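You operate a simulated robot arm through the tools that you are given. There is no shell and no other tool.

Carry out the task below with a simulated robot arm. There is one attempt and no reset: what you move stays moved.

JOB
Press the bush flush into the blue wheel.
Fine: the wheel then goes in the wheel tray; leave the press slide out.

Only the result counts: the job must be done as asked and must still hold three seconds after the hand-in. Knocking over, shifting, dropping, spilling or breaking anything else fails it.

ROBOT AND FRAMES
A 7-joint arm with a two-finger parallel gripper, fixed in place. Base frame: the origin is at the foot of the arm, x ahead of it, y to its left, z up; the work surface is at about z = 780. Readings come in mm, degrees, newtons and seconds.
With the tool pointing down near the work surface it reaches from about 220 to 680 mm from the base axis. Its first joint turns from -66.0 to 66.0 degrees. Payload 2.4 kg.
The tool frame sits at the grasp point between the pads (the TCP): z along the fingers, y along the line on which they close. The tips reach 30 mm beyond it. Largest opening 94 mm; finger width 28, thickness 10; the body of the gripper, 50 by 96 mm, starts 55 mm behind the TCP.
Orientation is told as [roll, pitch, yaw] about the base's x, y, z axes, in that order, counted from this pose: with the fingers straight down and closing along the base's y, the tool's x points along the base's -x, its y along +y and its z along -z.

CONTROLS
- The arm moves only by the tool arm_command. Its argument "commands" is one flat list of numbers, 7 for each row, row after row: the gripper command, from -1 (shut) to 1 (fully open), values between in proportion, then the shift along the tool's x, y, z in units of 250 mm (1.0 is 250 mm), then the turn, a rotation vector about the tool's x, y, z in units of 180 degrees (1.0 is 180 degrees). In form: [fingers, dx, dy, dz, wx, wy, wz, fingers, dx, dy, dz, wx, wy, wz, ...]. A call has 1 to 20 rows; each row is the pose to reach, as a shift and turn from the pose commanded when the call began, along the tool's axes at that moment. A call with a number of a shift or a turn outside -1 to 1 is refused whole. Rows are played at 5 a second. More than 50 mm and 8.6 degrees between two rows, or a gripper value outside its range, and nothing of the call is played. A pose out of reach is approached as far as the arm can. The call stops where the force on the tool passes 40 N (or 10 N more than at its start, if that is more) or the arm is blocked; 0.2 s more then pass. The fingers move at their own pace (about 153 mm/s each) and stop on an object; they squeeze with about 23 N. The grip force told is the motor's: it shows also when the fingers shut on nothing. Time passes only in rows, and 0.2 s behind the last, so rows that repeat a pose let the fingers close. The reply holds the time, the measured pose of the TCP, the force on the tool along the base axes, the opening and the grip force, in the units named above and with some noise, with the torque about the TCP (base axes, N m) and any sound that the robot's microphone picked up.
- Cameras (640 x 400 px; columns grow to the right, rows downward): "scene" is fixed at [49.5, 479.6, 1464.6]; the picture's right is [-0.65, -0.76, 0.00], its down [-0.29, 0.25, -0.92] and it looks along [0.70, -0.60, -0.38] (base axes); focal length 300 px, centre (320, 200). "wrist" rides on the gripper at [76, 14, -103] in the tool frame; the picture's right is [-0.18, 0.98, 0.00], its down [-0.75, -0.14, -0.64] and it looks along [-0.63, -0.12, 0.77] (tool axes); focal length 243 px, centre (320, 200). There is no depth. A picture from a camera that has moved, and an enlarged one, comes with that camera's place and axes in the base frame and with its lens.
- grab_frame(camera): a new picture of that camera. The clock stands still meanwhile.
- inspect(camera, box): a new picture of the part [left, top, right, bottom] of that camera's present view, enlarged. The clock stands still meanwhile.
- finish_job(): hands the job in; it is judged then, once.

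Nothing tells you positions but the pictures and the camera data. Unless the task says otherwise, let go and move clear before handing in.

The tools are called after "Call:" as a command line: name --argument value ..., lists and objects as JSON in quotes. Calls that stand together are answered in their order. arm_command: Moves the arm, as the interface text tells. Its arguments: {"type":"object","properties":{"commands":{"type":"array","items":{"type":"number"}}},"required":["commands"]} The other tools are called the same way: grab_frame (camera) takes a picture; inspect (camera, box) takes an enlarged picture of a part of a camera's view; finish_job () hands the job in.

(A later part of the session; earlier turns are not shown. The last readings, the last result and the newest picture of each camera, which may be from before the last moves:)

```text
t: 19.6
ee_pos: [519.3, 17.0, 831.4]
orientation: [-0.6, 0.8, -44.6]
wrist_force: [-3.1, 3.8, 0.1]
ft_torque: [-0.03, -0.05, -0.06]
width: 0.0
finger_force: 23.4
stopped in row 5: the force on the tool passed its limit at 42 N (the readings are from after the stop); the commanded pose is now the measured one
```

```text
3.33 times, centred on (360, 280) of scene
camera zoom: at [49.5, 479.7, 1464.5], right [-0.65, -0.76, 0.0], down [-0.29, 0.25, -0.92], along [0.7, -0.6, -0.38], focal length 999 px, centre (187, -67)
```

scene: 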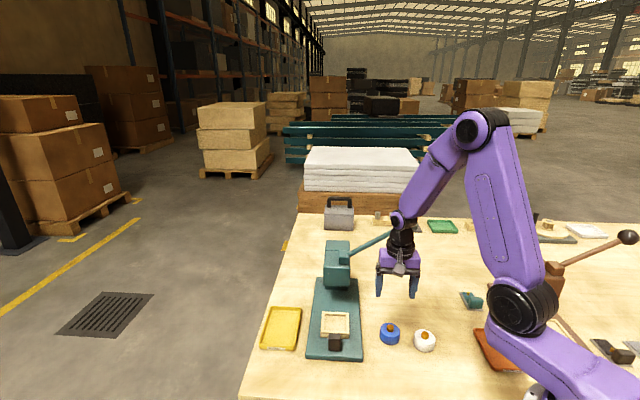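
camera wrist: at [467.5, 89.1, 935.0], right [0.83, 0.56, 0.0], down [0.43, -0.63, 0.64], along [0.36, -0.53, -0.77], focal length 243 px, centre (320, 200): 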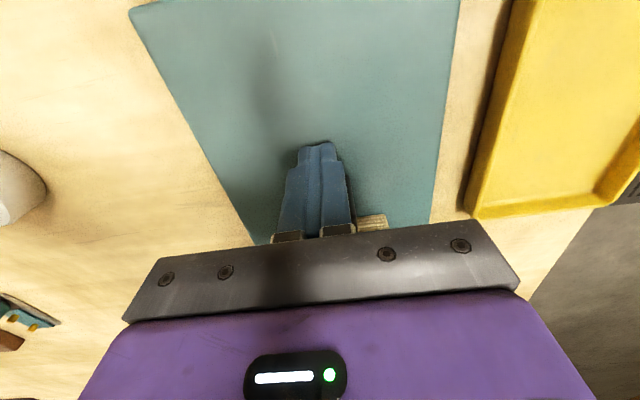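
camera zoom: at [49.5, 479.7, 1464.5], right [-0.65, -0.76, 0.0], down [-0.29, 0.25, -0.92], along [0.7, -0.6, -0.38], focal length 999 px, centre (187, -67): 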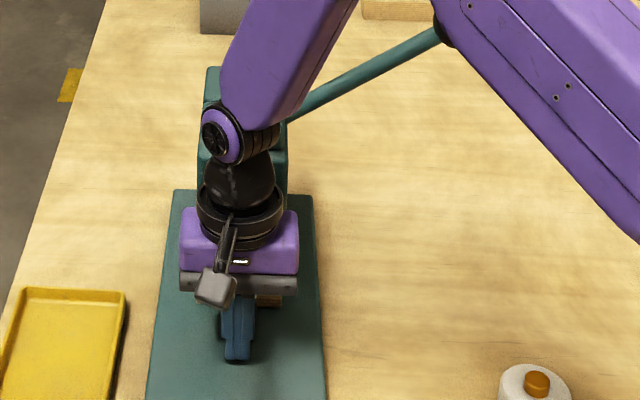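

The slide stopped hard after about 96 mm, which matches the ram position. I'll back away and tilt to check the wheel under the ram.

Call:
arm_command --commands '[-1, 0.04, 0, 0, 0, 0, 0, -1, 0.2, 0, 0, 0.0033, -0.0044, -0.0022, -1, 0.35, 0, -0.1, 0.0033, -0.0044, -0.0022, -1, 0.45, 0, -0.25, 0.0033, -0.0044, -0.0022, -1, 0.5, 0, -0.38, 0.0033, -0.0044, -0.0022]'

Call:
arm_command --commands '[-1, 0, 0, 0, 0, -0.0417, 0, -1, 0, 0, 0, 0, -0.0833, 0, -1, 0, 0, 0, 0, -0.125, 0, -1, 0, 0, 0, 0, -0.1667, 0, -1, 0, 0, 0, 0, -0.2083, 0, -1, 0, 0, 0, 0, -0.2083, 0]'

Call:
grab_frame --camera "wrist"

Call:
grab_frame --camera "scene"

```text
t: 20.9
ee_pos: [430.6, 104.3, 928.1]
orientation: [-1.1, -0.1, -44.3]
wrist_force: [0.2, -0.3, 0.4]
ft_torque: [-0.05, -0.02, 0.04]
width: 0.0
finger_force: 23.0
```

```text
t: 22.2
ee_pos: [432.5, 104.6, 927.3]
orientation: [-1.5, -37.8, -43.4]
wrist_force: [-0.5, -0.7, 0.1]
ft_torque: [-0.02, 0.0, 0.01]
width: 0.0
finger_force: 23.2
```

```text
taken
camera wrist: at [355.2, 201.6, 961.7], right [0.79, 0.6, 0.09], down [0.06, -0.23, 0.97], along [0.61, -0.76, -0.22], focal length 243 px, centre (320, 200)
```

wrist: 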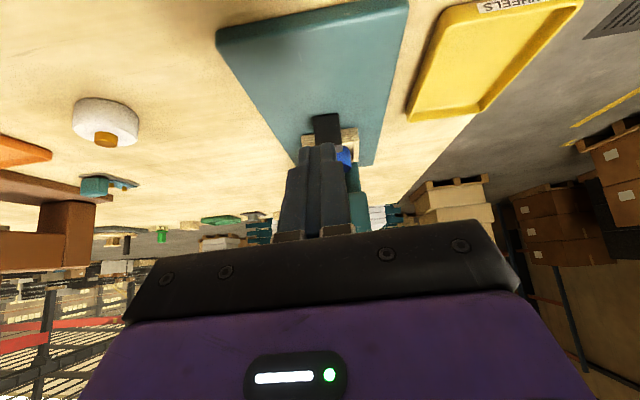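

```text
taken
```

scene: 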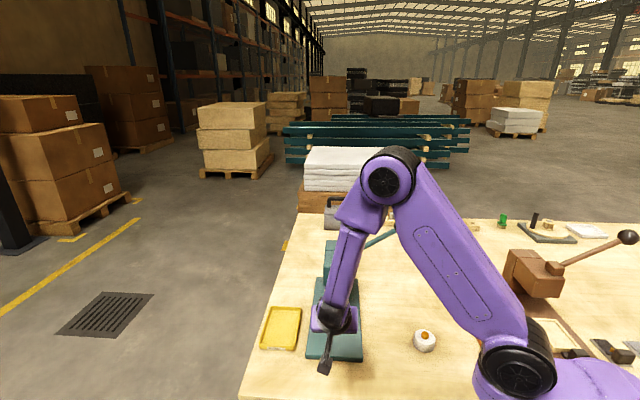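

The closed fingers hide the mouth, so I'll open them to see between.

Call:
arm_command --commands '[0.5, 0, 0, 0, 0, 0, 0, 1, 0, 0, 0, 0, 0, 0]'

Call:
inspect --camera "wrist" --box '[260, 100, 400, 240]'

```text
t: 22.9
ee_pos: [432.3, 105.4, 927.7]
orientation: [-1.4, -37.6, -43.5]
wrist_force: [-0.5, 0.7, -0.6]
ft_torque: [0.0, -0.01, -0.02]
width: 94.2
finger_force: 0.0
```

```text
2.86 times, centred on (330, 170) of wrist
camera zoom: at [355.3, 201.5, 961.8], right [0.79, 0.6, 0.09], down [0.06, -0.23, 0.97], along [0.61, -0.76, -0.22], focal length 693 px, centre (291, 286)
```

zoom: 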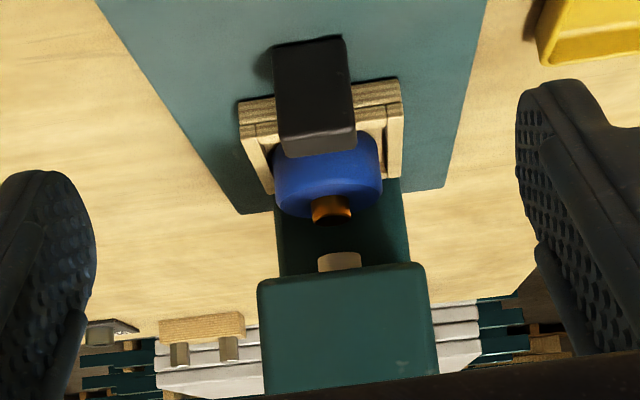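

The wheel is under the ram with its bush lined up below the ram foot. I'll straighten up, rise, and go over to the lever ball with the fingers turned to close across the lever plane.

Call:
arm_command --commands '[1, 0, 0, 0, 0, 0.0417, 0, 1, 0, 0, 0, 0, 0.0833, 0, 1, 0, 0, 0, 0, 0.125, 0, 1, 0, 0, 0, 0, 0.1667, 0, 1, 0, 0, 0, 0, 0.2083, 0]'

Call:
arm_command --commands '[1, 0, 0, -0.1, -0.0061, 0.0006, 0.0039, 1, 0, 0, -0.28, -0.0061, 0.0006, 0.0039, 1, 0, 0, -0.46, -0.0061, 0.0006, 0.0039, 1, 0, 0, -0.64, -0.0061, 0.0006, 0.0039, 1, 0, 0, -0.82, -0.0061, 0.0006, 0.0039, 1, 0, 0, -1.0, -0.0061, 0.0006, 0.0039]'

Call:
grab_frame --camera "scene"

Call:
grab_frame --camera "wrist"

```text
t: 24.1
ee_pos: [433.6, 105.5, 927.5]
orientation: [-1.0, -0.1, -44.3]
wrist_force: [-0.6, 0.5, -0.1]
ft_torque: [-0.01, -0.01, 0.02]
width: 93.8
finger_force: 0.1
```

```text
t: 25.4
ee_pos: [435.9, 110.0, 1176.2]
orientation: [0.0, 0.0, -45.0]
wrist_force: [0.3, 0.1, 0.3]
ft_torque: [0.01, 0.01, 0.01]
width: 94.1
finger_force: 0.0
```

```text
taken
```

scene: 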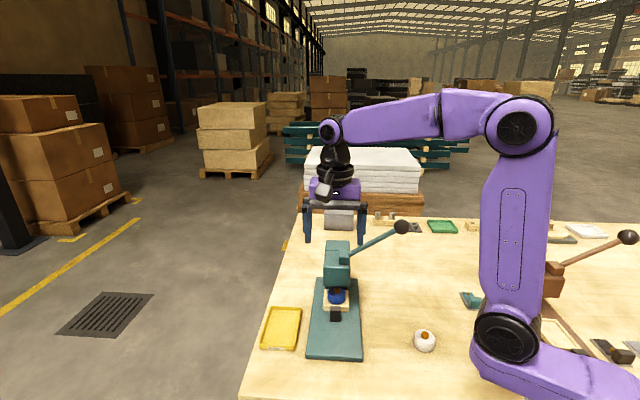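

```text
taken
camera wrist: at [392.2, 173.9, 1279.9], right [0.83, 0.56, 0.0], down [0.43, -0.63, 0.64], along [0.36, -0.53, -0.77], focal length 243 px, centre (320, 200)
```

wrist: 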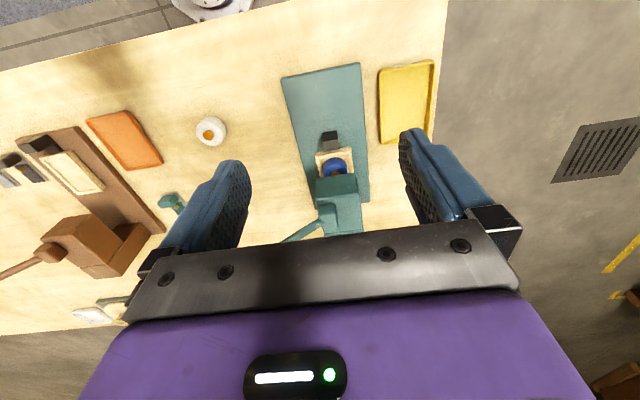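

Nothing on the table was disturbed. I'll swing toward the lever ball, turning the tool halfway, and look again.

Call:
arm_command --commands '[1, -0.083, -0.125, -0.022, 0, 0, -0.0417, 1, -0.165, -0.25, -0.044, 0, 0, -0.0833, 1, -0.248, -0.375, -0.066, 0, 0, -0.125, 1, -0.33, -0.5, -0.088, 0, 0, -0.1667, 1, -0.413, -0.625, -0.11, 0, 0, -0.2083, 1, -0.495, -0.75, -0.132, 0, 0, -0.25]'

Call:
grab_frame --camera "wrist"

Call:
inspect --camera "scene" --box '[310, 200, 430, 300]'

```text
t: 26.9
ee_pos: [388.5, -111.6, 1211.5]
orientation: [-0.1, 0.0, 0.1]
wrist_force: [0.1, -1.1, 0.2]
ft_torque: [0.01, -0.01, 0.01]
width: 94.0
finger_force: 0.1
```

```text
taken
camera wrist: at [312.9, -96.9, 1312.9], right [0.18, 0.98, 0.0], down [0.75, -0.14, 0.64], along [0.63, -0.12, -0.77], focal length 243 px, centre (320, 200)
```

wrist: 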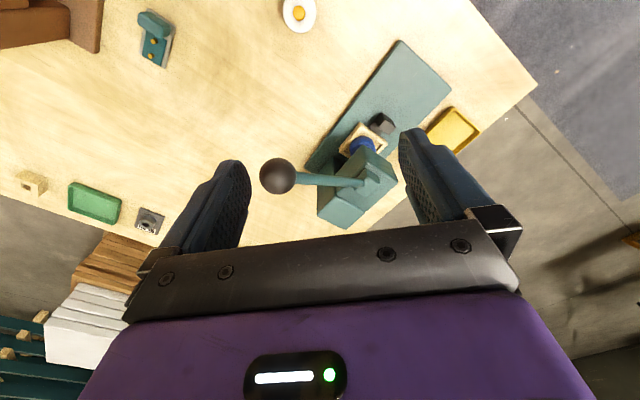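

```text
4.00 times, centred on (370, 250) of scene
camera zoom: at [49.5, 479.6, 1464.6], right [-0.65, -0.76, 0.0], down [-0.29, 0.25, -0.92], along [0.7, -0.6, -0.38], focal length 1199 px, centre (120, 0)
```

zoom: 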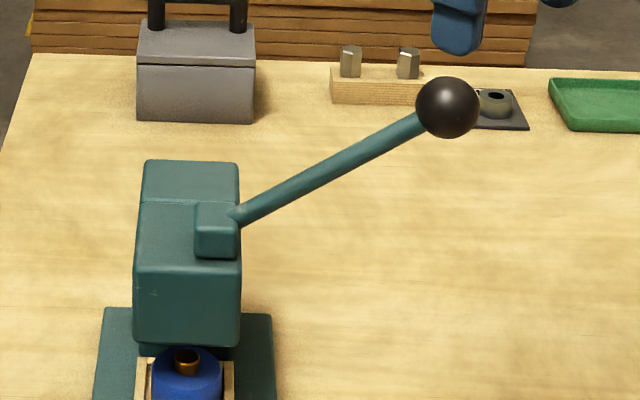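

The ball triangulates to about (463, -177, 1077) with radius ≈ 21 mm, and the lever pivots near the hub at about z 970. I'll move above the ball with the fingers closing along the press axis.

Call:
arm_command --commands '[1, -0.049, -0.044, 0.03, 0, 0, -0.0417, 1, -0.098, -0.089, 0.06, 0, 0, -0.0833, 1, -0.147, -0.133, 0.1, 0, 0, -0.125, 1, -0.196, -0.177, 0.13, 0, 0, -0.1667, 1, -0.245, -0.222, 0.16, 0, 0, -0.2083, 1, -0.294, -0.266, 0.2, 0, 0, -0.25]'

Call:
grab_frame --camera "wrist"

Call:
grab_frame --camera "scene"

```text
t: 28.2
ee_pos: [464.4, -177.3, 1161.2]
orientation: [0.1, 0.0, 45.2]
wrist_force: [0.3, -0.7, -0.5]
ft_torque: [0.01, -0.01, -0.02]
width: 94.0
finger_force: 0.0
```

```text
taken
camera wrist: at [401.0, -221.5, 1263.1], right [-0.57, 0.82, 0.0], down [0.63, 0.43, 0.64], along [0.53, 0.36, -0.77], focal length 243 px, centre (320, 200)
```

wrist: 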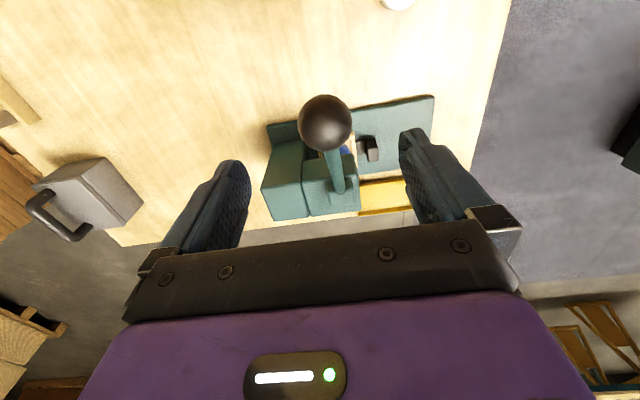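

```text
taken
```

scene: 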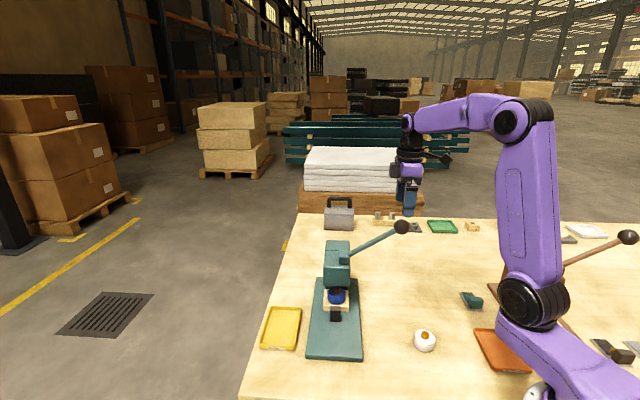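

The ball is centred under the fingers within a few millimetres. I'll descend and close on it.

Call:
arm_command --commands '[1, 0, 0.0135, 0.1, 0, 0, 0, 1, 0, 0.0135, 0.22, 0, 0, 0, 1, 0, 0.0135, 0.336, 0, 0, 0, 0.3, 0, 0.0135, 0.336, 0, 0, 0, -0.2, 0, 0.0135, 0.336, 0, 0, 0, -1, 0, 0.0135, 0.336, 0, 0, 0, -1, 0, 0.0135, 0.336, 0, 0, 0]'

Call:
grab_frame --camera "wrist"

Call:
inspect --camera "scene" --box '[300, 160, 460, 320]'

```text
t: 29.9
ee_pos: [461.6, -175.3, 1076.5]
orientation: [0.3, 0.1, 45.1]
wrist_force: [-13.4, 16.7, -3.3]
ft_torque: [-0.28, 0.26, 0.09]
width: 43.4
finger_force: 45.0
```

```text
taken
camera wrist: at [398.5, -219.0, 1178.7], right [-0.57, 0.82, 0.0], down [0.64, 0.43, 0.64], along [0.53, 0.37, -0.77], focal length 243 px, centre (320, 200)
```

wrist: 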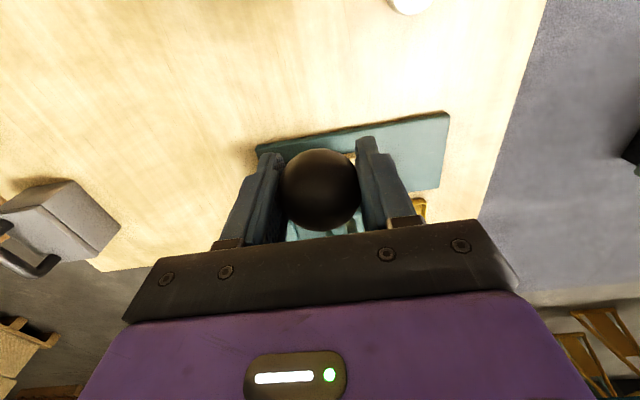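

```text
2.50 times, centred on (380, 240) of scene
camera zoom: at [49.1, 480.1, 1464.4], right [-0.65, -0.76, 0.0], down [-0.29, 0.25, -0.92], along [0.7, -0.6, -0.38], focal length 750 px, centre (170, 100)
```

zoom: 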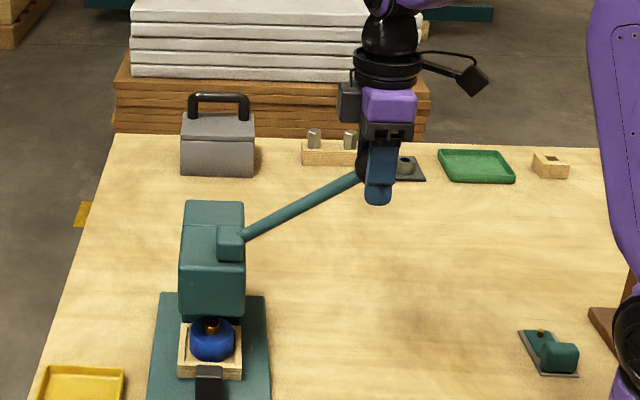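

I have the ball gripped at 43 mm, with about 21 N of side load because it was off-centre. I'll shift sideways about 2.5 mm to relieve that.

Call:
arm_command --commands '[-1, 0, 0.005, 0, 0, 0, 0, -1, 0, 0.01, 0, 0, 0, 0]'

```text
t: 30.4
ee_pos: [461.4, -173.7, 1076.7]
orientation: [-0.3, 0.1, 45.0]
wrist_force: [10.5, 6.5, -21.4]
ft_torque: [-0.57, 0.62, 0.04]
width: 43.3
finger_force: 44.9
```

The side load is gone. I'll now draw the ball down along its arc in small steps and watch the force.

Call:
arm_command --commands '[-1, 0.019, 0, 0.029, 0, 0, 0, -1, 0.036, 0, 0.058, 0, 0, 0, -1, 0.052, 0, 0.088, 0, 0, 0, -1, 0.067, 0, 0.12, 0, 0, 0]'

Call:
inspect --camera "scene" --box '[300, 190, 440, 330]'

Call:
grab_frame --camera "wrist"

```text
t: 31.4
ee_pos: [450.3, -187.2, 1047.0]
orientation: [-0.4, -0.2, 45.0]
wrist_force: [24.0, 3.2, -0.2]
ft_torque: [0.91, -0.83, 0.02]
width: 43.9
finger_force: 45.1
```

```text
2.86 times, centred on (370, 260) of scene
camera zoom: at [50.3, 479.6, 1464.5], right [-0.65, -0.76, 0.0], down [-0.29, 0.25, -0.92], along [0.7, -0.6, -0.38], focal length 856 px, centre (177, 29)
```

zoom: 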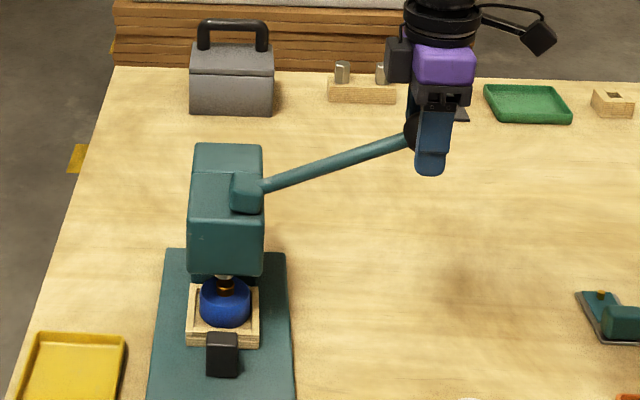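

```text
taken
camera wrist: at [385.3, -230.1, 1149.3], right [-0.56, 0.83, -0.01], down [0.63, 0.43, 0.65], along [0.54, 0.36, -0.76], focal length 243 px, centre (320, 200)
```

wrist: 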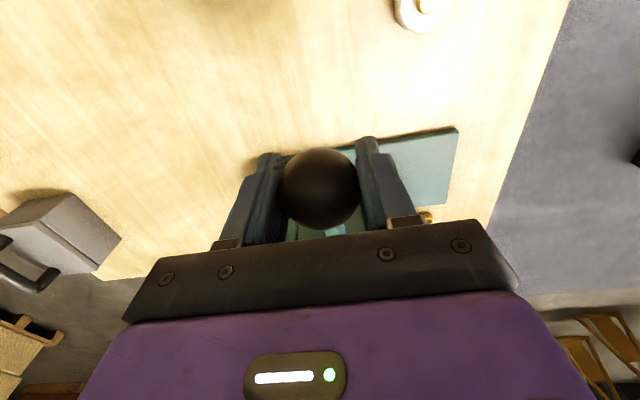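

The lever follows and the ram has come down onto the bush. I'll trim the side bias and continue along the arc.

Call:
arm_command --commands '[-1, 0.004, -0.008, 0.02, 0, 0, 0, -1, 0.01, -0.008, 0.042, 0, 0, 0, -1, 0.018, -0.008, 0.07, 0, 0, 0, -1, 0.025, -0.008, 0.092, 0, 0, 0, -1, 0.034, -0.008, 0.123, 0, 0, 0]'

Call:
inspect --camera "scene" --box '[300, 190, 440, 330]'

Call:
inspect --camera "scene" --box '[320, 260, 370, 310]'

```text
t: 32.6
ee_pos: [442.7, -193.6, 1017.3]
orientation: [-0.1, 0.0, 44.9]
wrist_force: [6.9, -0.3, 7.0]
ft_torque: [0.74, -0.76, -0.09]
width: 43.7
finger_force: 45.5
```

```text
2.86 times, centred on (370, 260) of scene
camera zoom: at [49.6, 479.6, 1464.6], right [-0.65, -0.76, 0.0], down [-0.29, 0.25, -0.92], along [0.7, -0.6, -0.38], focal length 856 px, centre (177, 29)
```

zoom: 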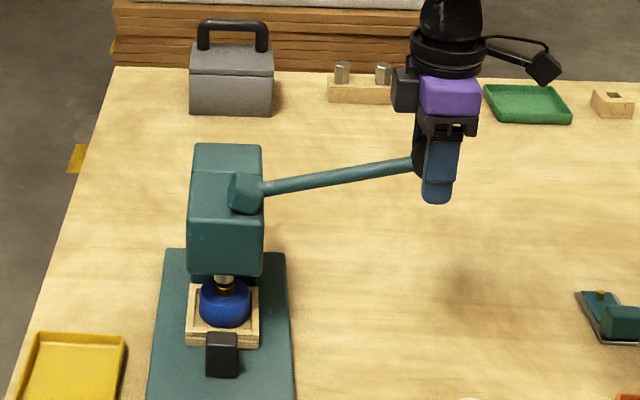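

```text
8.00 times, centred on (345, 285) of scene
camera zoom: at [49.6, 479.6, 1464.6], right [-0.65, -0.76, 0.0], down [-0.29, 0.25, -0.92], along [0.7, -0.6, -0.38], focal length 2398 px, centre (120, -480)
```

zoom: 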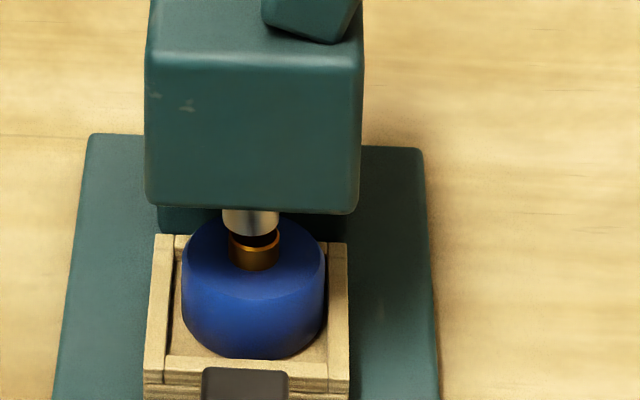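

The ram is now just above the bush. I'll keep lowering the lever in small steps to press.

Call:
arm_command --commands '[-1, 0.005, -0.002, 0.02, 0, 0, 0, -1, 0.008, -0.002, 0.04, 0, 0, 0, -1, 0.011, -0.002, 0.06, 0, 0, 0, -1, 0.013, -0.002, 0.08, 0, 0, 0, -1, 0.015, -0.002, 0.1, 0, 0, 0, -1, 0.017, -0.002, 0.123, 0, 0, 0]'

Call:
inspect --camera "scene" --box '[320, 260, 370, 310]'

Call:
inspect --camera "scene" --box '[300, 190, 440, 330]'

```text
t: 34.0
ee_pos: [439.5, -197.9, 984.3]
orientation: [0.1, 0.1, 45.0]
wrist_force: [-9.2, -2.7, 8.2]
ft_torque: [0.84, -0.77, -0.05]
width: 43.2
finger_force: 44.8
```

```text
8.00 times, centred on (345, 285) of scene
camera zoom: at [49.1, 479.5, 1464.6], right [-0.65, -0.76, 0.0], down [-0.29, 0.25, -0.92], along [0.7, -0.6, -0.38], focal length 2398 px, centre (120, -480)
```

zoom: 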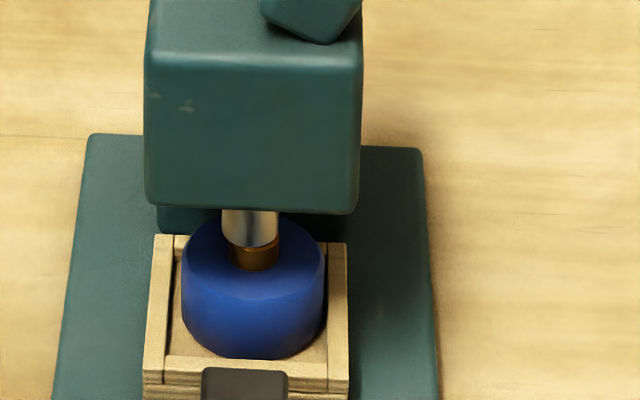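

```text
2.86 times, centred on (370, 260) of scene
camera zoom: at [49.1, 479.5, 1464.6], right [-0.65, -0.76, 0.0], down [-0.29, 0.25, -0.92], along [0.7, -0.6, -0.38], focal length 856 px, centre (177, 29)
```

zoom: 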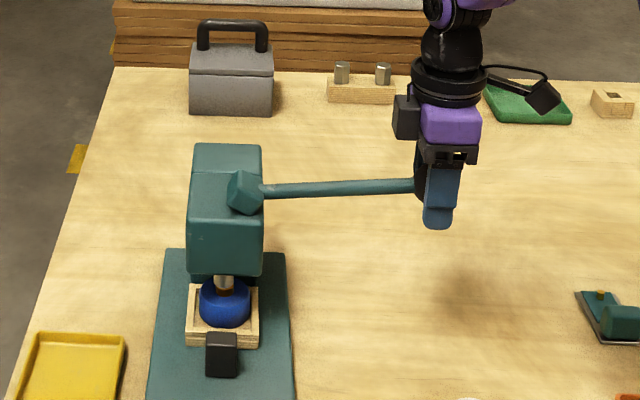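

The ram foot is on the bush now, with the lever about level. I'll continue the pull to press the bush down.

Call:
arm_command --commands '[-1, 0.004, 0.002, 0.02, 0, 0, 0, -1, 0.004, 0.002, 0.04, 0, 0, 0, -1, 0.004, 0.002, 0.062, 0, 0, 0, -1, 0.003, 0.002, 0.084, 0, 0, 0, -1, 0.001, 0.002, 0.104, 0, 0, 0, -1, -0.001, 0.002, 0.124, 0, 0, 0, -1, -0.004, 0.002, 0.144, 0, 0, 0, -1, -0.007, 0.002, 0.164, 0, 0, 0, -1, -0.011, 0.002, 0.186, 0, 0, 0]'

Call:
inspect --camera "scene" --box '[320, 260, 370, 310]'

Call:
inspect --camera "scene" --box '[300, 190, 440, 330]'

```text
t: 36.0
ee_pos: [438.8, -196.3, 937.6]
orientation: [0.0, 0.2, 44.7]
wrist_force: [-22.5, -19.9, 6.8]
ft_torque: [0.79, -0.84, -0.02]
width: 43.8
finger_force: 45.3
```

```text
8.00 times, centred on (345, 285) of scene
camera zoom: at [48.8, 479.0, 1464.8], right [-0.65, -0.76, 0.0], down [-0.29, 0.25, -0.92], along [0.7, -0.6, -0.38], focal length 2398 px, centre (120, -480)
```

zoom: 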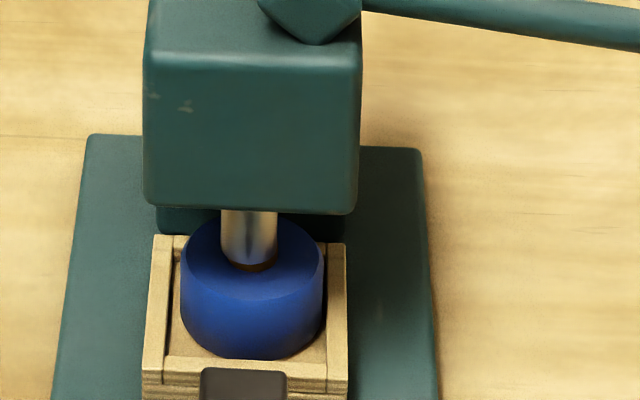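

```text
2.86 times, centred on (370, 260) of scene
camera zoom: at [48.8, 479.0, 1464.8], right [-0.65, -0.76, 0.0], down [-0.29, 0.25, -0.92], along [0.7, -0.6, -0.38], focal length 856 px, centre (177, 29)
```

zoom: 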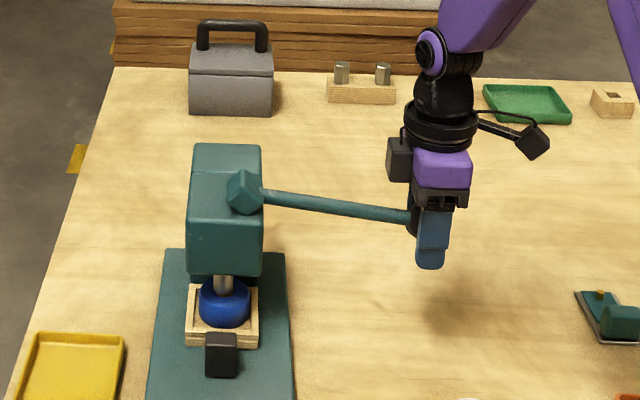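

The bush is almost fully in. I'll trim the arc outward slightly and press on until it bottoms.

Call:
arm_command --commands '[-1, 0.014, 0, 0.005, 0, 0, 0, -1, 0.014, 0, 0.02, 0, 0, 0, -1, 0.01, 0, 0.04, 0, 0, 0, -1, 0.007, 0, 0.055, 0, 0, 0, -1, 0.004, 0, 0.068, 0, 0, 0, -1, 0.0, 0, 0.084, 0, 0, 0, -1, -0.005, 0, 0.1, 0, 0, 0]'

Call:
inspect --camera "scene" --box '[320, 260, 370, 310]'

Call:
inspect --camera "scene" --box '[300, 190, 440, 330]'

```text
t: 37.6
ee_pos: [443.7, -192.3, 913.5]
orientation: [0.0, 0.0, 45.0]
wrist_force: [-8.5, -7.6, 7.5]
ft_torque: [0.74, -0.76, -0.04]
width: 43.5
finger_force: 45.4
```

```text
8.00 times, centred on (345, 285) of scene
camera zoom: at [49.2, 479.4, 1464.6], right [-0.65, -0.76, 0.0], down [-0.29, 0.25, -0.92], along [0.7, -0.6, -0.38], focal length 2398 px, centre (120, -480)
```

zoom: 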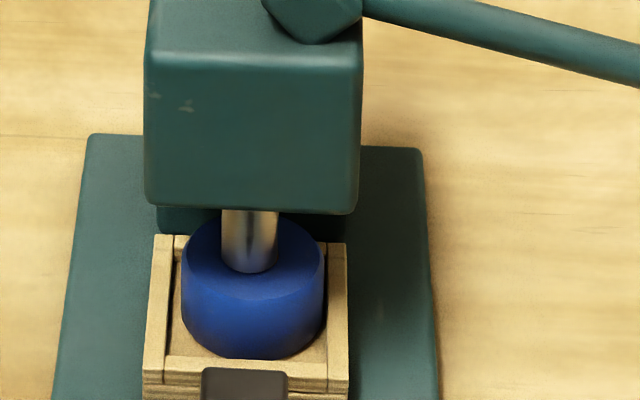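

```text
2.86 times, centred on (370, 260) of scene
camera zoom: at [49.2, 479.4, 1464.6], right [-0.65, -0.76, 0.0], down [-0.29, 0.25, -0.92], along [0.7, -0.6, -0.38], focal length 856 px, centre (177, 29)
```

zoom: 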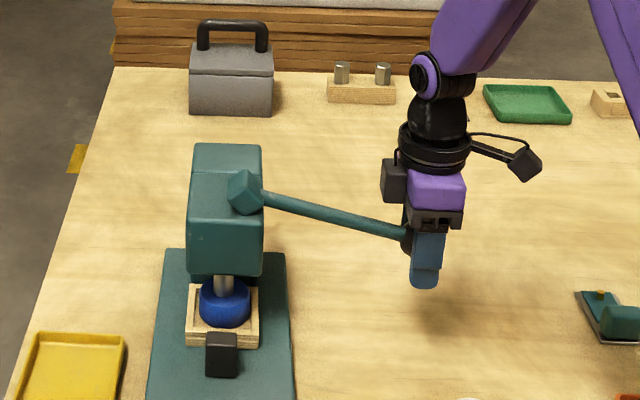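

The bush is no longer visible, but the load is still light at about 7 N. I'll press a bit further to feel firm bottoming, since the ram foot is wider than the bush.

Call:
arm_command --commands '[-1, 0.001, 0, 0.016, 0, 0, 0, -1, -0.003, 0, 0.032, 0, 0, 0, -1, -0.008, 0, 0.048, 0, 0, 0, -1, -0.014, 0, 0.065, 0, 0, 0]'

Call:
inspect --camera "scene" --box '[320, 260, 370, 310]'

```text
t: 38.6
ee_pos: [444.3, -190.0, 898.5]
orientation: [-0.2, 0.0, 45.0]
wrist_force: [-4.8, -8.8, 29.1]
ft_torque: [0.42, -0.42, 0.01]
width: 43.4
finger_force: 45.0
```

```text
8.00 times, centred on (345, 285) of scene
camera zoom: at [49.0, 479.5, 1464.6], right [-0.65, -0.76, 0.0], down [-0.29, 0.25, -0.92], along [0.7, -0.6, -0.38], focal length 2398 px, centre (120, -480)
```

zoom: 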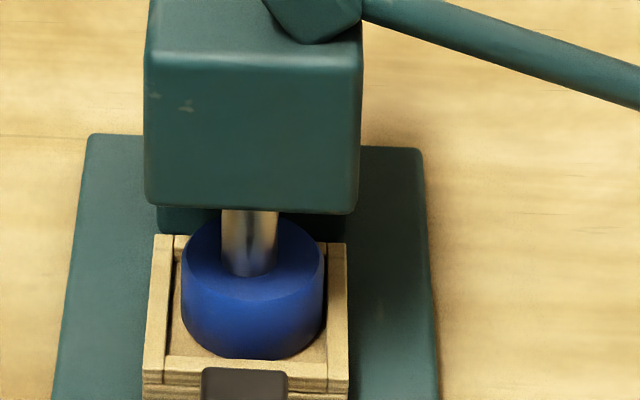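

Resistance has climbed to 29 N, so the ram is bottoming out. I'll give one more small push to be sure.

Call:
arm_command --commands '[-1, -0.003, 0, 0.01, 0, 0, 0, -1, -0.006, 0, 0.02, 0, 0, 0, -1, -0.009, 0, 0.03, 0, 0, 0, -1, -0.012, 0, 0.04, 0, 0, 0]'

Call:
inspect --camera "scene" --box '[320, 260, 370, 310]'

```text
t: 39.7
ee_pos: [446.4, -190.7, 890.2]
orientation: [-0.1, 0.1, 44.8]
wrist_force: [-11.7, 0.4, 26.8]
ft_torque: [0.15, -0.02, 0.18]
width: 43.8
finger_force: 45.0
stopped in row 4: the force on the tool passed its limit at 41 N (the readings are from after the stop); the commanded pose is now the measured one
```

```text
8.00 times, centred on (345, 285) of scene
camera zoom: at [48.8, 479.8, 1464.5], right [-0.65, -0.76, 0.0], down [-0.29, 0.25, -0.92], along [0.7, -0.6, -0.38], focal length 2398 px, centre (120, -480)
```

zoom: 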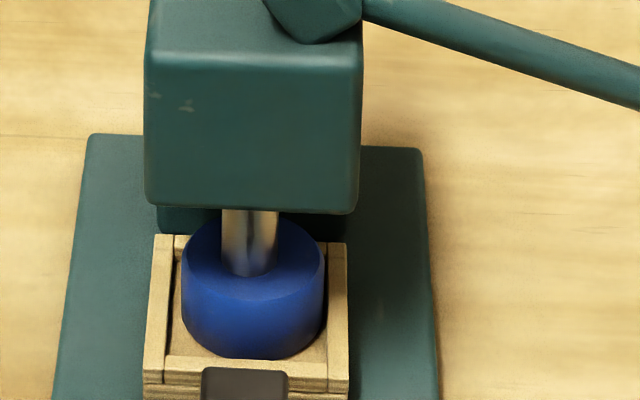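

The lever has bottomed; it held while the tool slipped slightly at 41 N, so the bush is pressed home. I'll bring the lever back up along the same arc.

Call:
arm_command --commands '[-1, 0.008, 0, -0.024, 0, 0, 0, -1, 0.015, 0, -0.048, 0, 0, 0, -1, 0.022, 0, -0.072, 0, 0, 0, -1, 0.027, 0, -0.097, 0, 0, 0, -1, 0.036, 0, -0.144, 0, 0, 0, -1, 0.042, 0, -0.192, 0, 0, 0, -1, 0.044, 0, -0.24, 0, 0, 0, -1, 0.044, 0, -0.288, 0, 0, 0]'

Call:
inspect --camera "scene" --box '[300, 190, 440, 330]'

Call:
inspect --camera "scene" --box '[320, 260, 370, 310]'

```text
t: 41.5
ee_pos: [438.0, -197.4, 963.0]
orientation: [-0.1, 0.0, 44.8]
wrist_force: [-3.8, -5.6, -3.2]
ft_torque: [-0.69, 0.62, 0.01]
width: 43.7
finger_force: 45.5
```

```text
2.86 times, centred on (370, 260) of scene
camera zoom: at [49.5, 479.4, 1464.6], right [-0.65, -0.76, 0.0], down [-0.29, 0.25, -0.92], along [0.7, -0.6, -0.38], focal length 856 px, centre (177, 29)
```

zoom: 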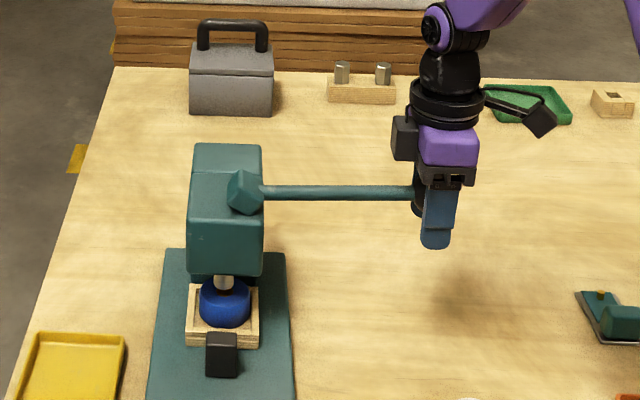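

```text
8.00 times, centred on (345, 285) of scene
camera zoom: at [49.5, 479.4, 1464.6], right [-0.65, -0.76, 0.0], down [-0.29, 0.25, -0.92], along [0.7, -0.6, -0.38], focal length 2398 px, centre (120, -480)
```

zoom: 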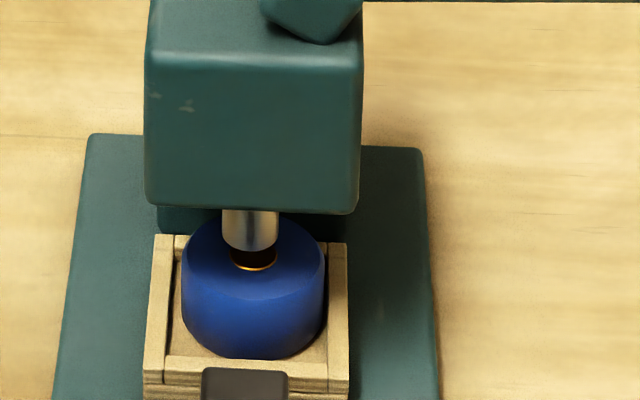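

The ram has lifted and the bush now looks level with the wheel face. I'll bring the lever up the rest of the way.

Call:
arm_command --commands '[-1, -0.003, 0, -0.048, 0, 0, 0, -1, -0.009, 0, -0.096, 0, 0, 0, -1, -0.018, 0, -0.142, 0, 0, 0, -1, -0.03, 0, -0.189, 0, 0, 0, -1, -0.044, 0, -0.234, 0, 0, 0, -1, -0.062, 0, -0.279, 0, 0, 0, -1, -0.082, 0, -0.323, 0, 0, 0, -1, -0.105, 0, -0.365, 0, 0, 0, -1, -0.13, 0, -0.405, 0, 0, 0]'

Call:
inspect --camera "scene" --box '[300, 190, 440, 330]'

Call:
inspect --camera "scene" --box '[320, 260, 370, 310]'

```text
t: 43.5
ee_pos: [461.7, -175.8, 1062.3]
orientation: [0.1, 0.1, 44.8]
wrist_force: [-18.8, -2.6, 3.7]
ft_torque: [-0.85, 0.59, 0.09]
width: 43.7
finger_force: 44.7
```

```text
2.86 times, centred on (370, 260) of scene
camera zoom: at [48.9, 479.6, 1464.6], right [-0.65, -0.76, 0.0], down [-0.29, 0.25, -0.92], along [0.7, -0.6, -0.38], focal length 856 px, centre (177, 29)
```

zoom: 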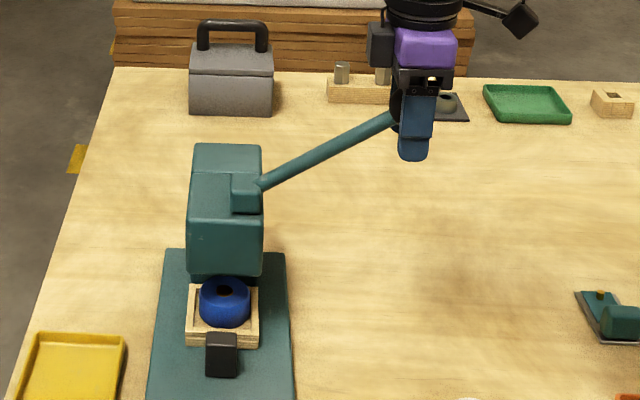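

```text
8.00 times, centred on (345, 285) of scene
camera zoom: at [48.9, 479.6, 1464.6], right [-0.65, -0.76, 0.0], down [-0.29, 0.25, -0.92], along [0.7, -0.6, -0.38], focal length 2398 px, centre (120, -480)
```

zoom: 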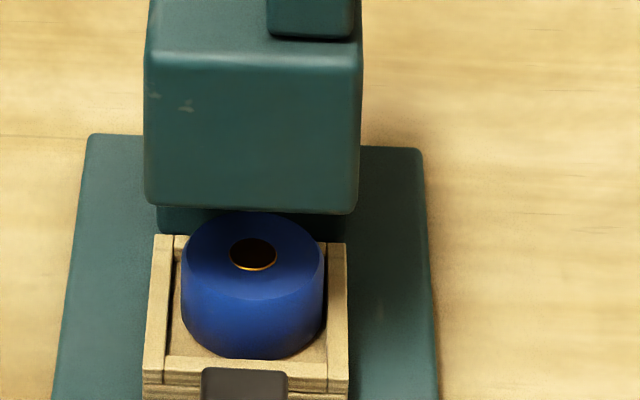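

The ram is fully up and the bush shows flush with the wheel face. I'll raise the lever the last few millimetres to its starting angle and let go.

Call:
arm_command --commands '[-1, -0.004, 0.004, -0.014, 0, 0, 0, -1, -0.006, 0.006, -0.024, 0, 0, 0]'

Call:
arm_command --commands '[-0.02, 0, 0, 0, 0, 0, 0, 0.4, 0, 0, 0, 0, 0, 0, 1, 0, 0, 0, 0, 0, 0, 1, 0, 0, 0, 0, 0, 0]'

Call:
inspect --camera "scene" --box '[300, 190, 440, 330]'

Call:
grab_frame --camera "wrist"

```text
t: 44.1
ee_pos: [461.7, -174.6, 1067.1]
orientation: [-0.2, 0.0, 44.7]
wrist_force: [1.0, -14.5, -31.6]
ft_torque: [0.33, -0.05, 0.01]
width: 44.1
finger_force: 44.8
```

```text
t: 45.1
ee_pos: [461.7, -172.8, 1067.7]
orientation: [-0.1, 0.0, 44.8]
wrist_force: [-0.1, 0.4, 0.3]
ft_torque: [-0.02, 0.01, 0.01]
width: 94.0
finger_force: 0.0
```

```text
2.86 times, centred on (370, 260) of scene
camera zoom: at [49.5, 479.6, 1464.6], right [-0.65, -0.76, 0.0], down [-0.29, 0.25, -0.92], along [0.7, -0.6, -0.38], focal length 856 px, centre (177, 29)
```

zoom: 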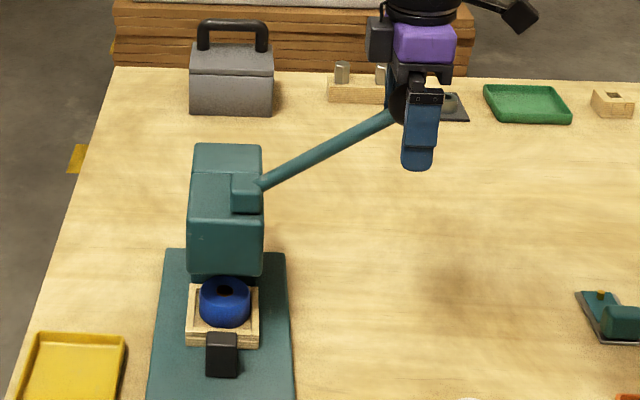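

```text
taken
camera wrist: at [398.2, -216.0, 1170.6], right [-0.56, 0.83, 0.0], down [0.63, 0.43, 0.64], along [0.53, 0.36, -0.77], focal length 243 px, centre (320, 200)
```

wrist: 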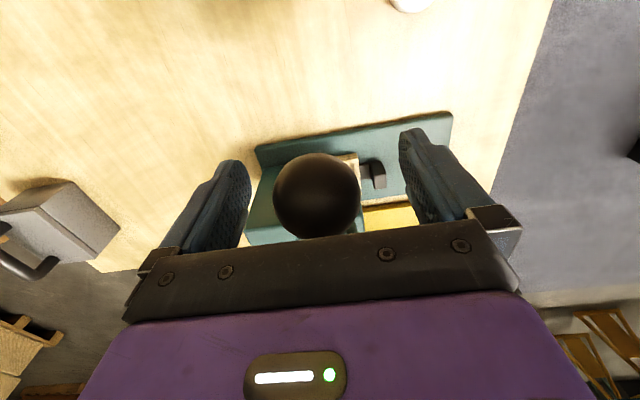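

The lever stays up by itself against its stop. I'll rise clear of the ball and swing back to the front of the press.

Call:
arm_command --commands '[1, 0, 0, -0.1, 0, 0, 0, 1, 0, 0, -0.28, 0, 0, 0, 1, 0, 0, -0.46, 0, 0, 0, 1, 0.003, 0.06, -0.5, 0, 0, 0.04, 1, 0.01, 0.13, -0.52, 0, 0, 0.085, 1, 0.017, 0.2, -0.54, 0, 0, 0.125, 1, 0.024, 0.27, -0.56, 0, 0, 0.165, 1, 0.03, 0.33, -0.57, 0, 0, 0.207, 1, 0.031, 0.38, -0.58, 0, 0, 0.249]'

Call:
arm_command --commands '[1, -0.031, 0.147, 0.023, 0, 0, 0.0417, 1, -0.063, 0.293, 0.046, 0, 0, 0.0833, 1, -0.094, 0.44, 0.07, 0, 0, 0.125, 1, -0.125, 0.587, 0.093, 0, 0, 0.1667, 1, -0.157, 0.733, 0.116, 0, 0, 0.2083, 1, -0.188, 0.88, 0.14, 0, 0, 0.25, 1, -0.188, 0.88, 0.14, 0, 0, 0.25]'

Call:
grab_frame --camera "wrist"

Call:
inspect --camera "scene" --box '[310, 255, 370, 335]'

```text
t: 47.1
ee_pos: [389.7, -110.5, 1214.4]
orientation: [0.0, -0.1, -0.3]
wrist_force: [0.0, -0.2, 0.1]
ft_torque: [0.02, -0.04, 0.02]
width: 94.0
finger_force: 0.0
```

```text
t: 48.7
ee_pos: [436.7, 108.7, 1175.6]
orientation: [-0.1, -0.1, -44.9]
wrist_force: [0.9, -0.5, -0.2]
ft_torque: [0.01, 0.0, 0.01]
width: 94.0
finger_force: 0.0
```

```text
taken
camera wrist: at [392.8, 172.9, 1278.8], right [0.83, 0.56, 0.0], down [0.43, -0.63, 0.64], along [0.36, -0.53, -0.77], focal length 243 px, centre (320, 200)
```

wrist: 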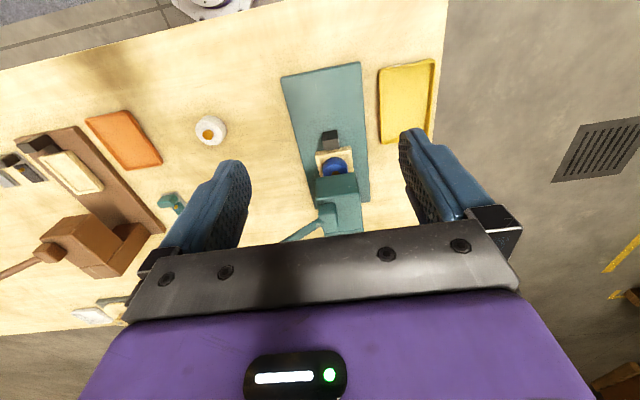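

```text
5.00 times, centred on (340, 295) of scene
camera zoom: at [49.5, 479.6, 1464.6], right [-0.65, -0.76, 0.0], down [-0.29, 0.25, -0.92], along [0.7, -0.6, -0.38], focal length 1499 px, centre (220, -275)
```

zoom: 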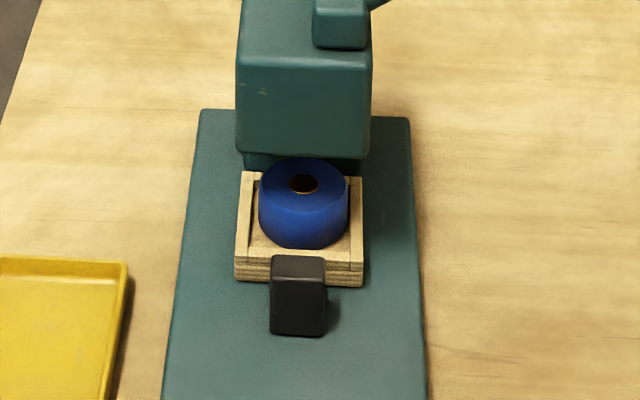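

The press is as I left it, with the wheel still under the ram. I'll come down in front of the knob with open fingers.

Call:
arm_command --commands '[1, -0.03, -0.021, 0.15, 0, 0, 0, 1, -0.07, -0.021, 0.3, 0, 0, 0, 1, -0.1, -0.021, 0.45, 0, 0, 0, 1, -0.14, -0.021, 0.6, 0, 0, 0, 1, -0.17, -0.021, 0.75, 0, 0, 0, 1, -0.2, -0.021, 0.9, 0, 0, 0]'

Call:
arm_command --commands '[0.5, -0.03, 0, 0.15, 0, 0, 0, 0.3, -0.07, 0, 0.3, 0, 0, 0, 0.3, -0.1, 0, 0.4, 0, 0, 0, 0.3, -0.115, 0, 0.472, 0, 0, 0]'

Call:
grab_frame --camera "wrist"

Call:
inspect --camera "scene" --box '[290, 240, 410, 360]'

```text
t: 50.1
ee_pos: [468.3, 68.6, 951.1]
orientation: [0.0, 0.0, -45.0]
wrist_force: [-0.3, -0.3, 0.4]
ft_torque: [0.03, -0.01, 0.02]
width: 93.9
finger_force: 0.1
```

```text
t: 51.1
ee_pos: [490.1, 50.2, 832.9]
orientation: [0.1, -0.1, -45.0]
wrist_force: [-0.3, 0.9, 0.0]
ft_torque: [-0.01, -0.01, -0.01]
width: 61.2
finger_force: 0.0
```

```text
taken
camera wrist: at [446.2, 113.8, 935.6], right [0.83, 0.56, 0.0], down [0.43, -0.63, 0.64], along [0.36, -0.53, -0.77], focal length 243 px, centre (320, 200)
```

wrist: 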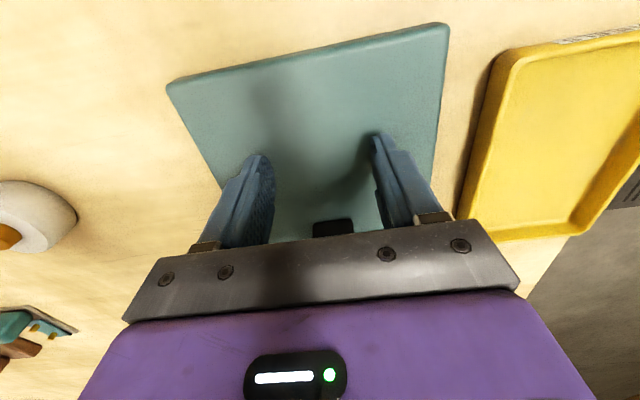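

```text
3.33 times, centred on (350, 300) of scene
camera zoom: at [49.5, 479.6, 1464.6], right [-0.65, -0.76, 0.0], down [-0.29, 0.25, -0.92], along [0.7, -0.6, -0.38], focal length 999 px, centre (220, -133)
```

zoom: 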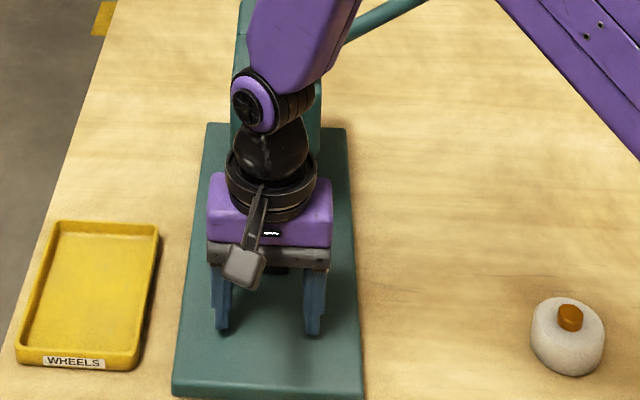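

The knob is centred between the fingers. I'll slide forward around it and close.

Call:
arm_command --commands '[0.3, -0.06, 0, 0, 0, 0, 0, 0.3, -0.12, 0, 0, 0, 0, 0, 0.3, -0.18, 0, 0, 0, 0, 0, 0.3, -0.215, 0, 0, 0, 0, 0, 0.3, -0.243, 0, 0, 0, 0, 0]'

Call:
arm_command --commands '[-0.1, 0, 0, 0, 0, 0, 0, -1, 0, 0, 0, 0, 0, 0, -1, 0, 0, 0, 0, 0, 0]'

Call:
grab_frame --camera "wrist"

Call:
inspect --camera "scene" --box '[290, 220, 410, 340]'

```text
t: 52.3
ee_pos: [530.9, 7.1, 833.7]
orientation: [0.1, -0.2, -45.0]
wrist_force: [0.3, 0.7, -0.1]
ft_torque: [0.01, -0.02, -0.03]
width: 61.1
finger_force: 0.0
```

```text
t: 53.1
ee_pos: [531.1, 7.0, 835.0]
orientation: [-0.1, 0.0, -45.1]
wrist_force: [-4.6, -4.7, 2.9]
ft_torque: [0.08, 0.07, -0.09]
width: 35.8
finger_force: 44.8
```

```text
taken
camera wrist: at [487.4, 70.8, 937.2], right [0.83, 0.56, 0.0], down [0.43, -0.63, 0.64], along [0.36, -0.53, -0.77], focal length 243 px, centre (320, 200)
```

wrist: 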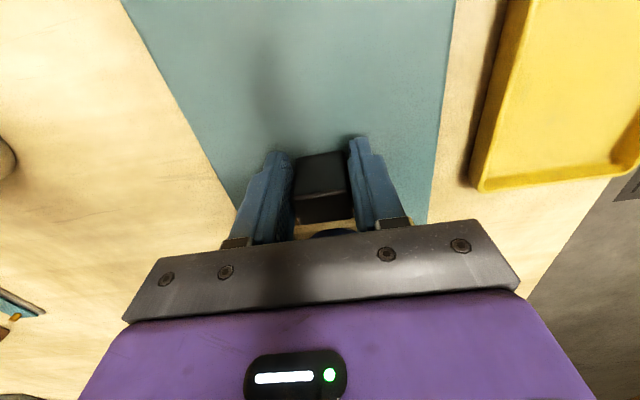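

```text
3.33 times, centred on (350, 280) of scene
camera zoom: at [49.4, 479.4, 1464.6], right [-0.65, -0.76, 0.0], down [-0.29, 0.25, -0.92], along [0.7, -0.6, -0.38], focal length 999 px, centre (220, -67)
```

zoom: 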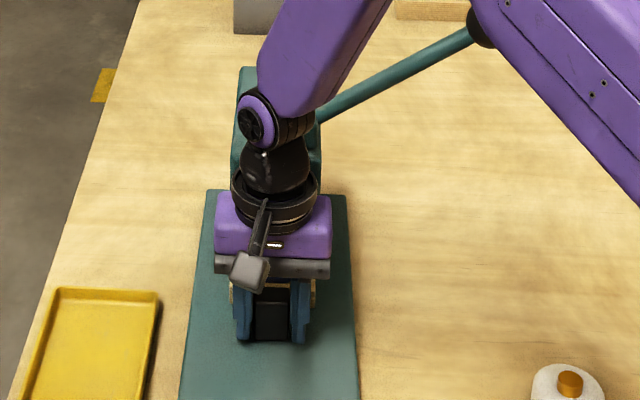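

I have the knob gripped at 35.8 mm. I'll pull the slide straight out, gently, by about the same travel.

Call:
arm_command --commands '[-1, 0.02, 0, 0, 0, 0, 0, -1, 0.045, 0, 0, 0, 0, 0, -1, 0.075, 0, 0, 0, 0, 0, -1, 0.105, 0, 0, 0, 0, 0, -1, 0.135, 0, 0, 0, 0, 0, -1, 0.165, 0, 0, 0, 0, 0, -1, 0.195, 0, 0, 0, 0, 0, -1, 0.225, 0, 0, 0, 0, 0, -1, 0.255, 0, 0, 0, 0, 0, -1, 0.285, 0, 0, 0, 0, 0, -1, 0.315, 0, 0, 0, 0, 0, -1, 0.34, 0, 0, 0, 0, 0, -1, 0.36, 0, 0, 0, 0, 0, -1, 0.372, 0, 0, 0, 0, 0]'

Call:
inspect --camera "scene" --box '[290, 240, 410, 360]'

Call:
grab_frame --camera "wrist"

```text
t: 56.1
ee_pos: [465.5, 72.1, 834.9]
orientation: [-0.1, 0.0, -45.0]
wrist_force: [-7.9, -9.4, -6.8]
ft_torque: [-0.5, -0.79, -0.15]
width: 36.2
finger_force: 44.6
```

```text
3.33 times, centred on (350, 300) of scene
camera zoom: at [49.4, 479.4, 1464.6], right [-0.65, -0.76, 0.0], down [-0.29, 0.25, -0.92], along [0.7, -0.6, -0.38], focal length 999 px, centre (220, -133)
```

zoom: 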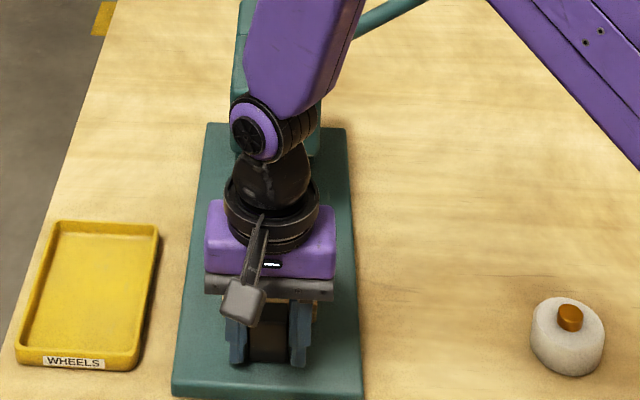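

```text
taken
camera wrist: at [422.1, 136.0, 937.2], right [0.82, 0.57, 0.0], down [0.43, -0.63, 0.64], along [0.36, -0.53, -0.77], focal length 243 px, centre (320, 200)
```

wrist: 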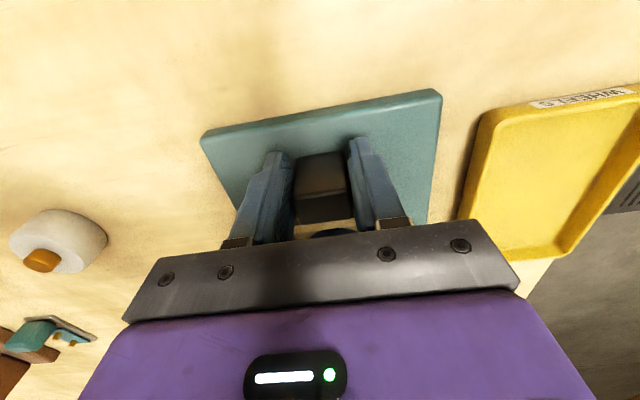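

The slide has come out about 92 mm. I'll pull a few millimetres more to reach its outer stop.

Call:
arm_command --commands '[-1, 0.006, -0.002, 0, 0, 0, 0, -1, 0.012, -0.004, 0, 0, 0, 0, -1, 0.018, -0.005, 0, 0, 0, 0, -1, 0.024, -0.006, 0, 0, 0, 0]'

```text
t: 57.1
ee_pos: [462.1, 76.6, 834.4]
orientation: [0.0, -0.1, -44.9]
wrist_force: [-1.4, -1.9, -13.7]
ft_torque: [0.46, 0.5, -0.07]
width: 36.2
finger_force: 44.9
```

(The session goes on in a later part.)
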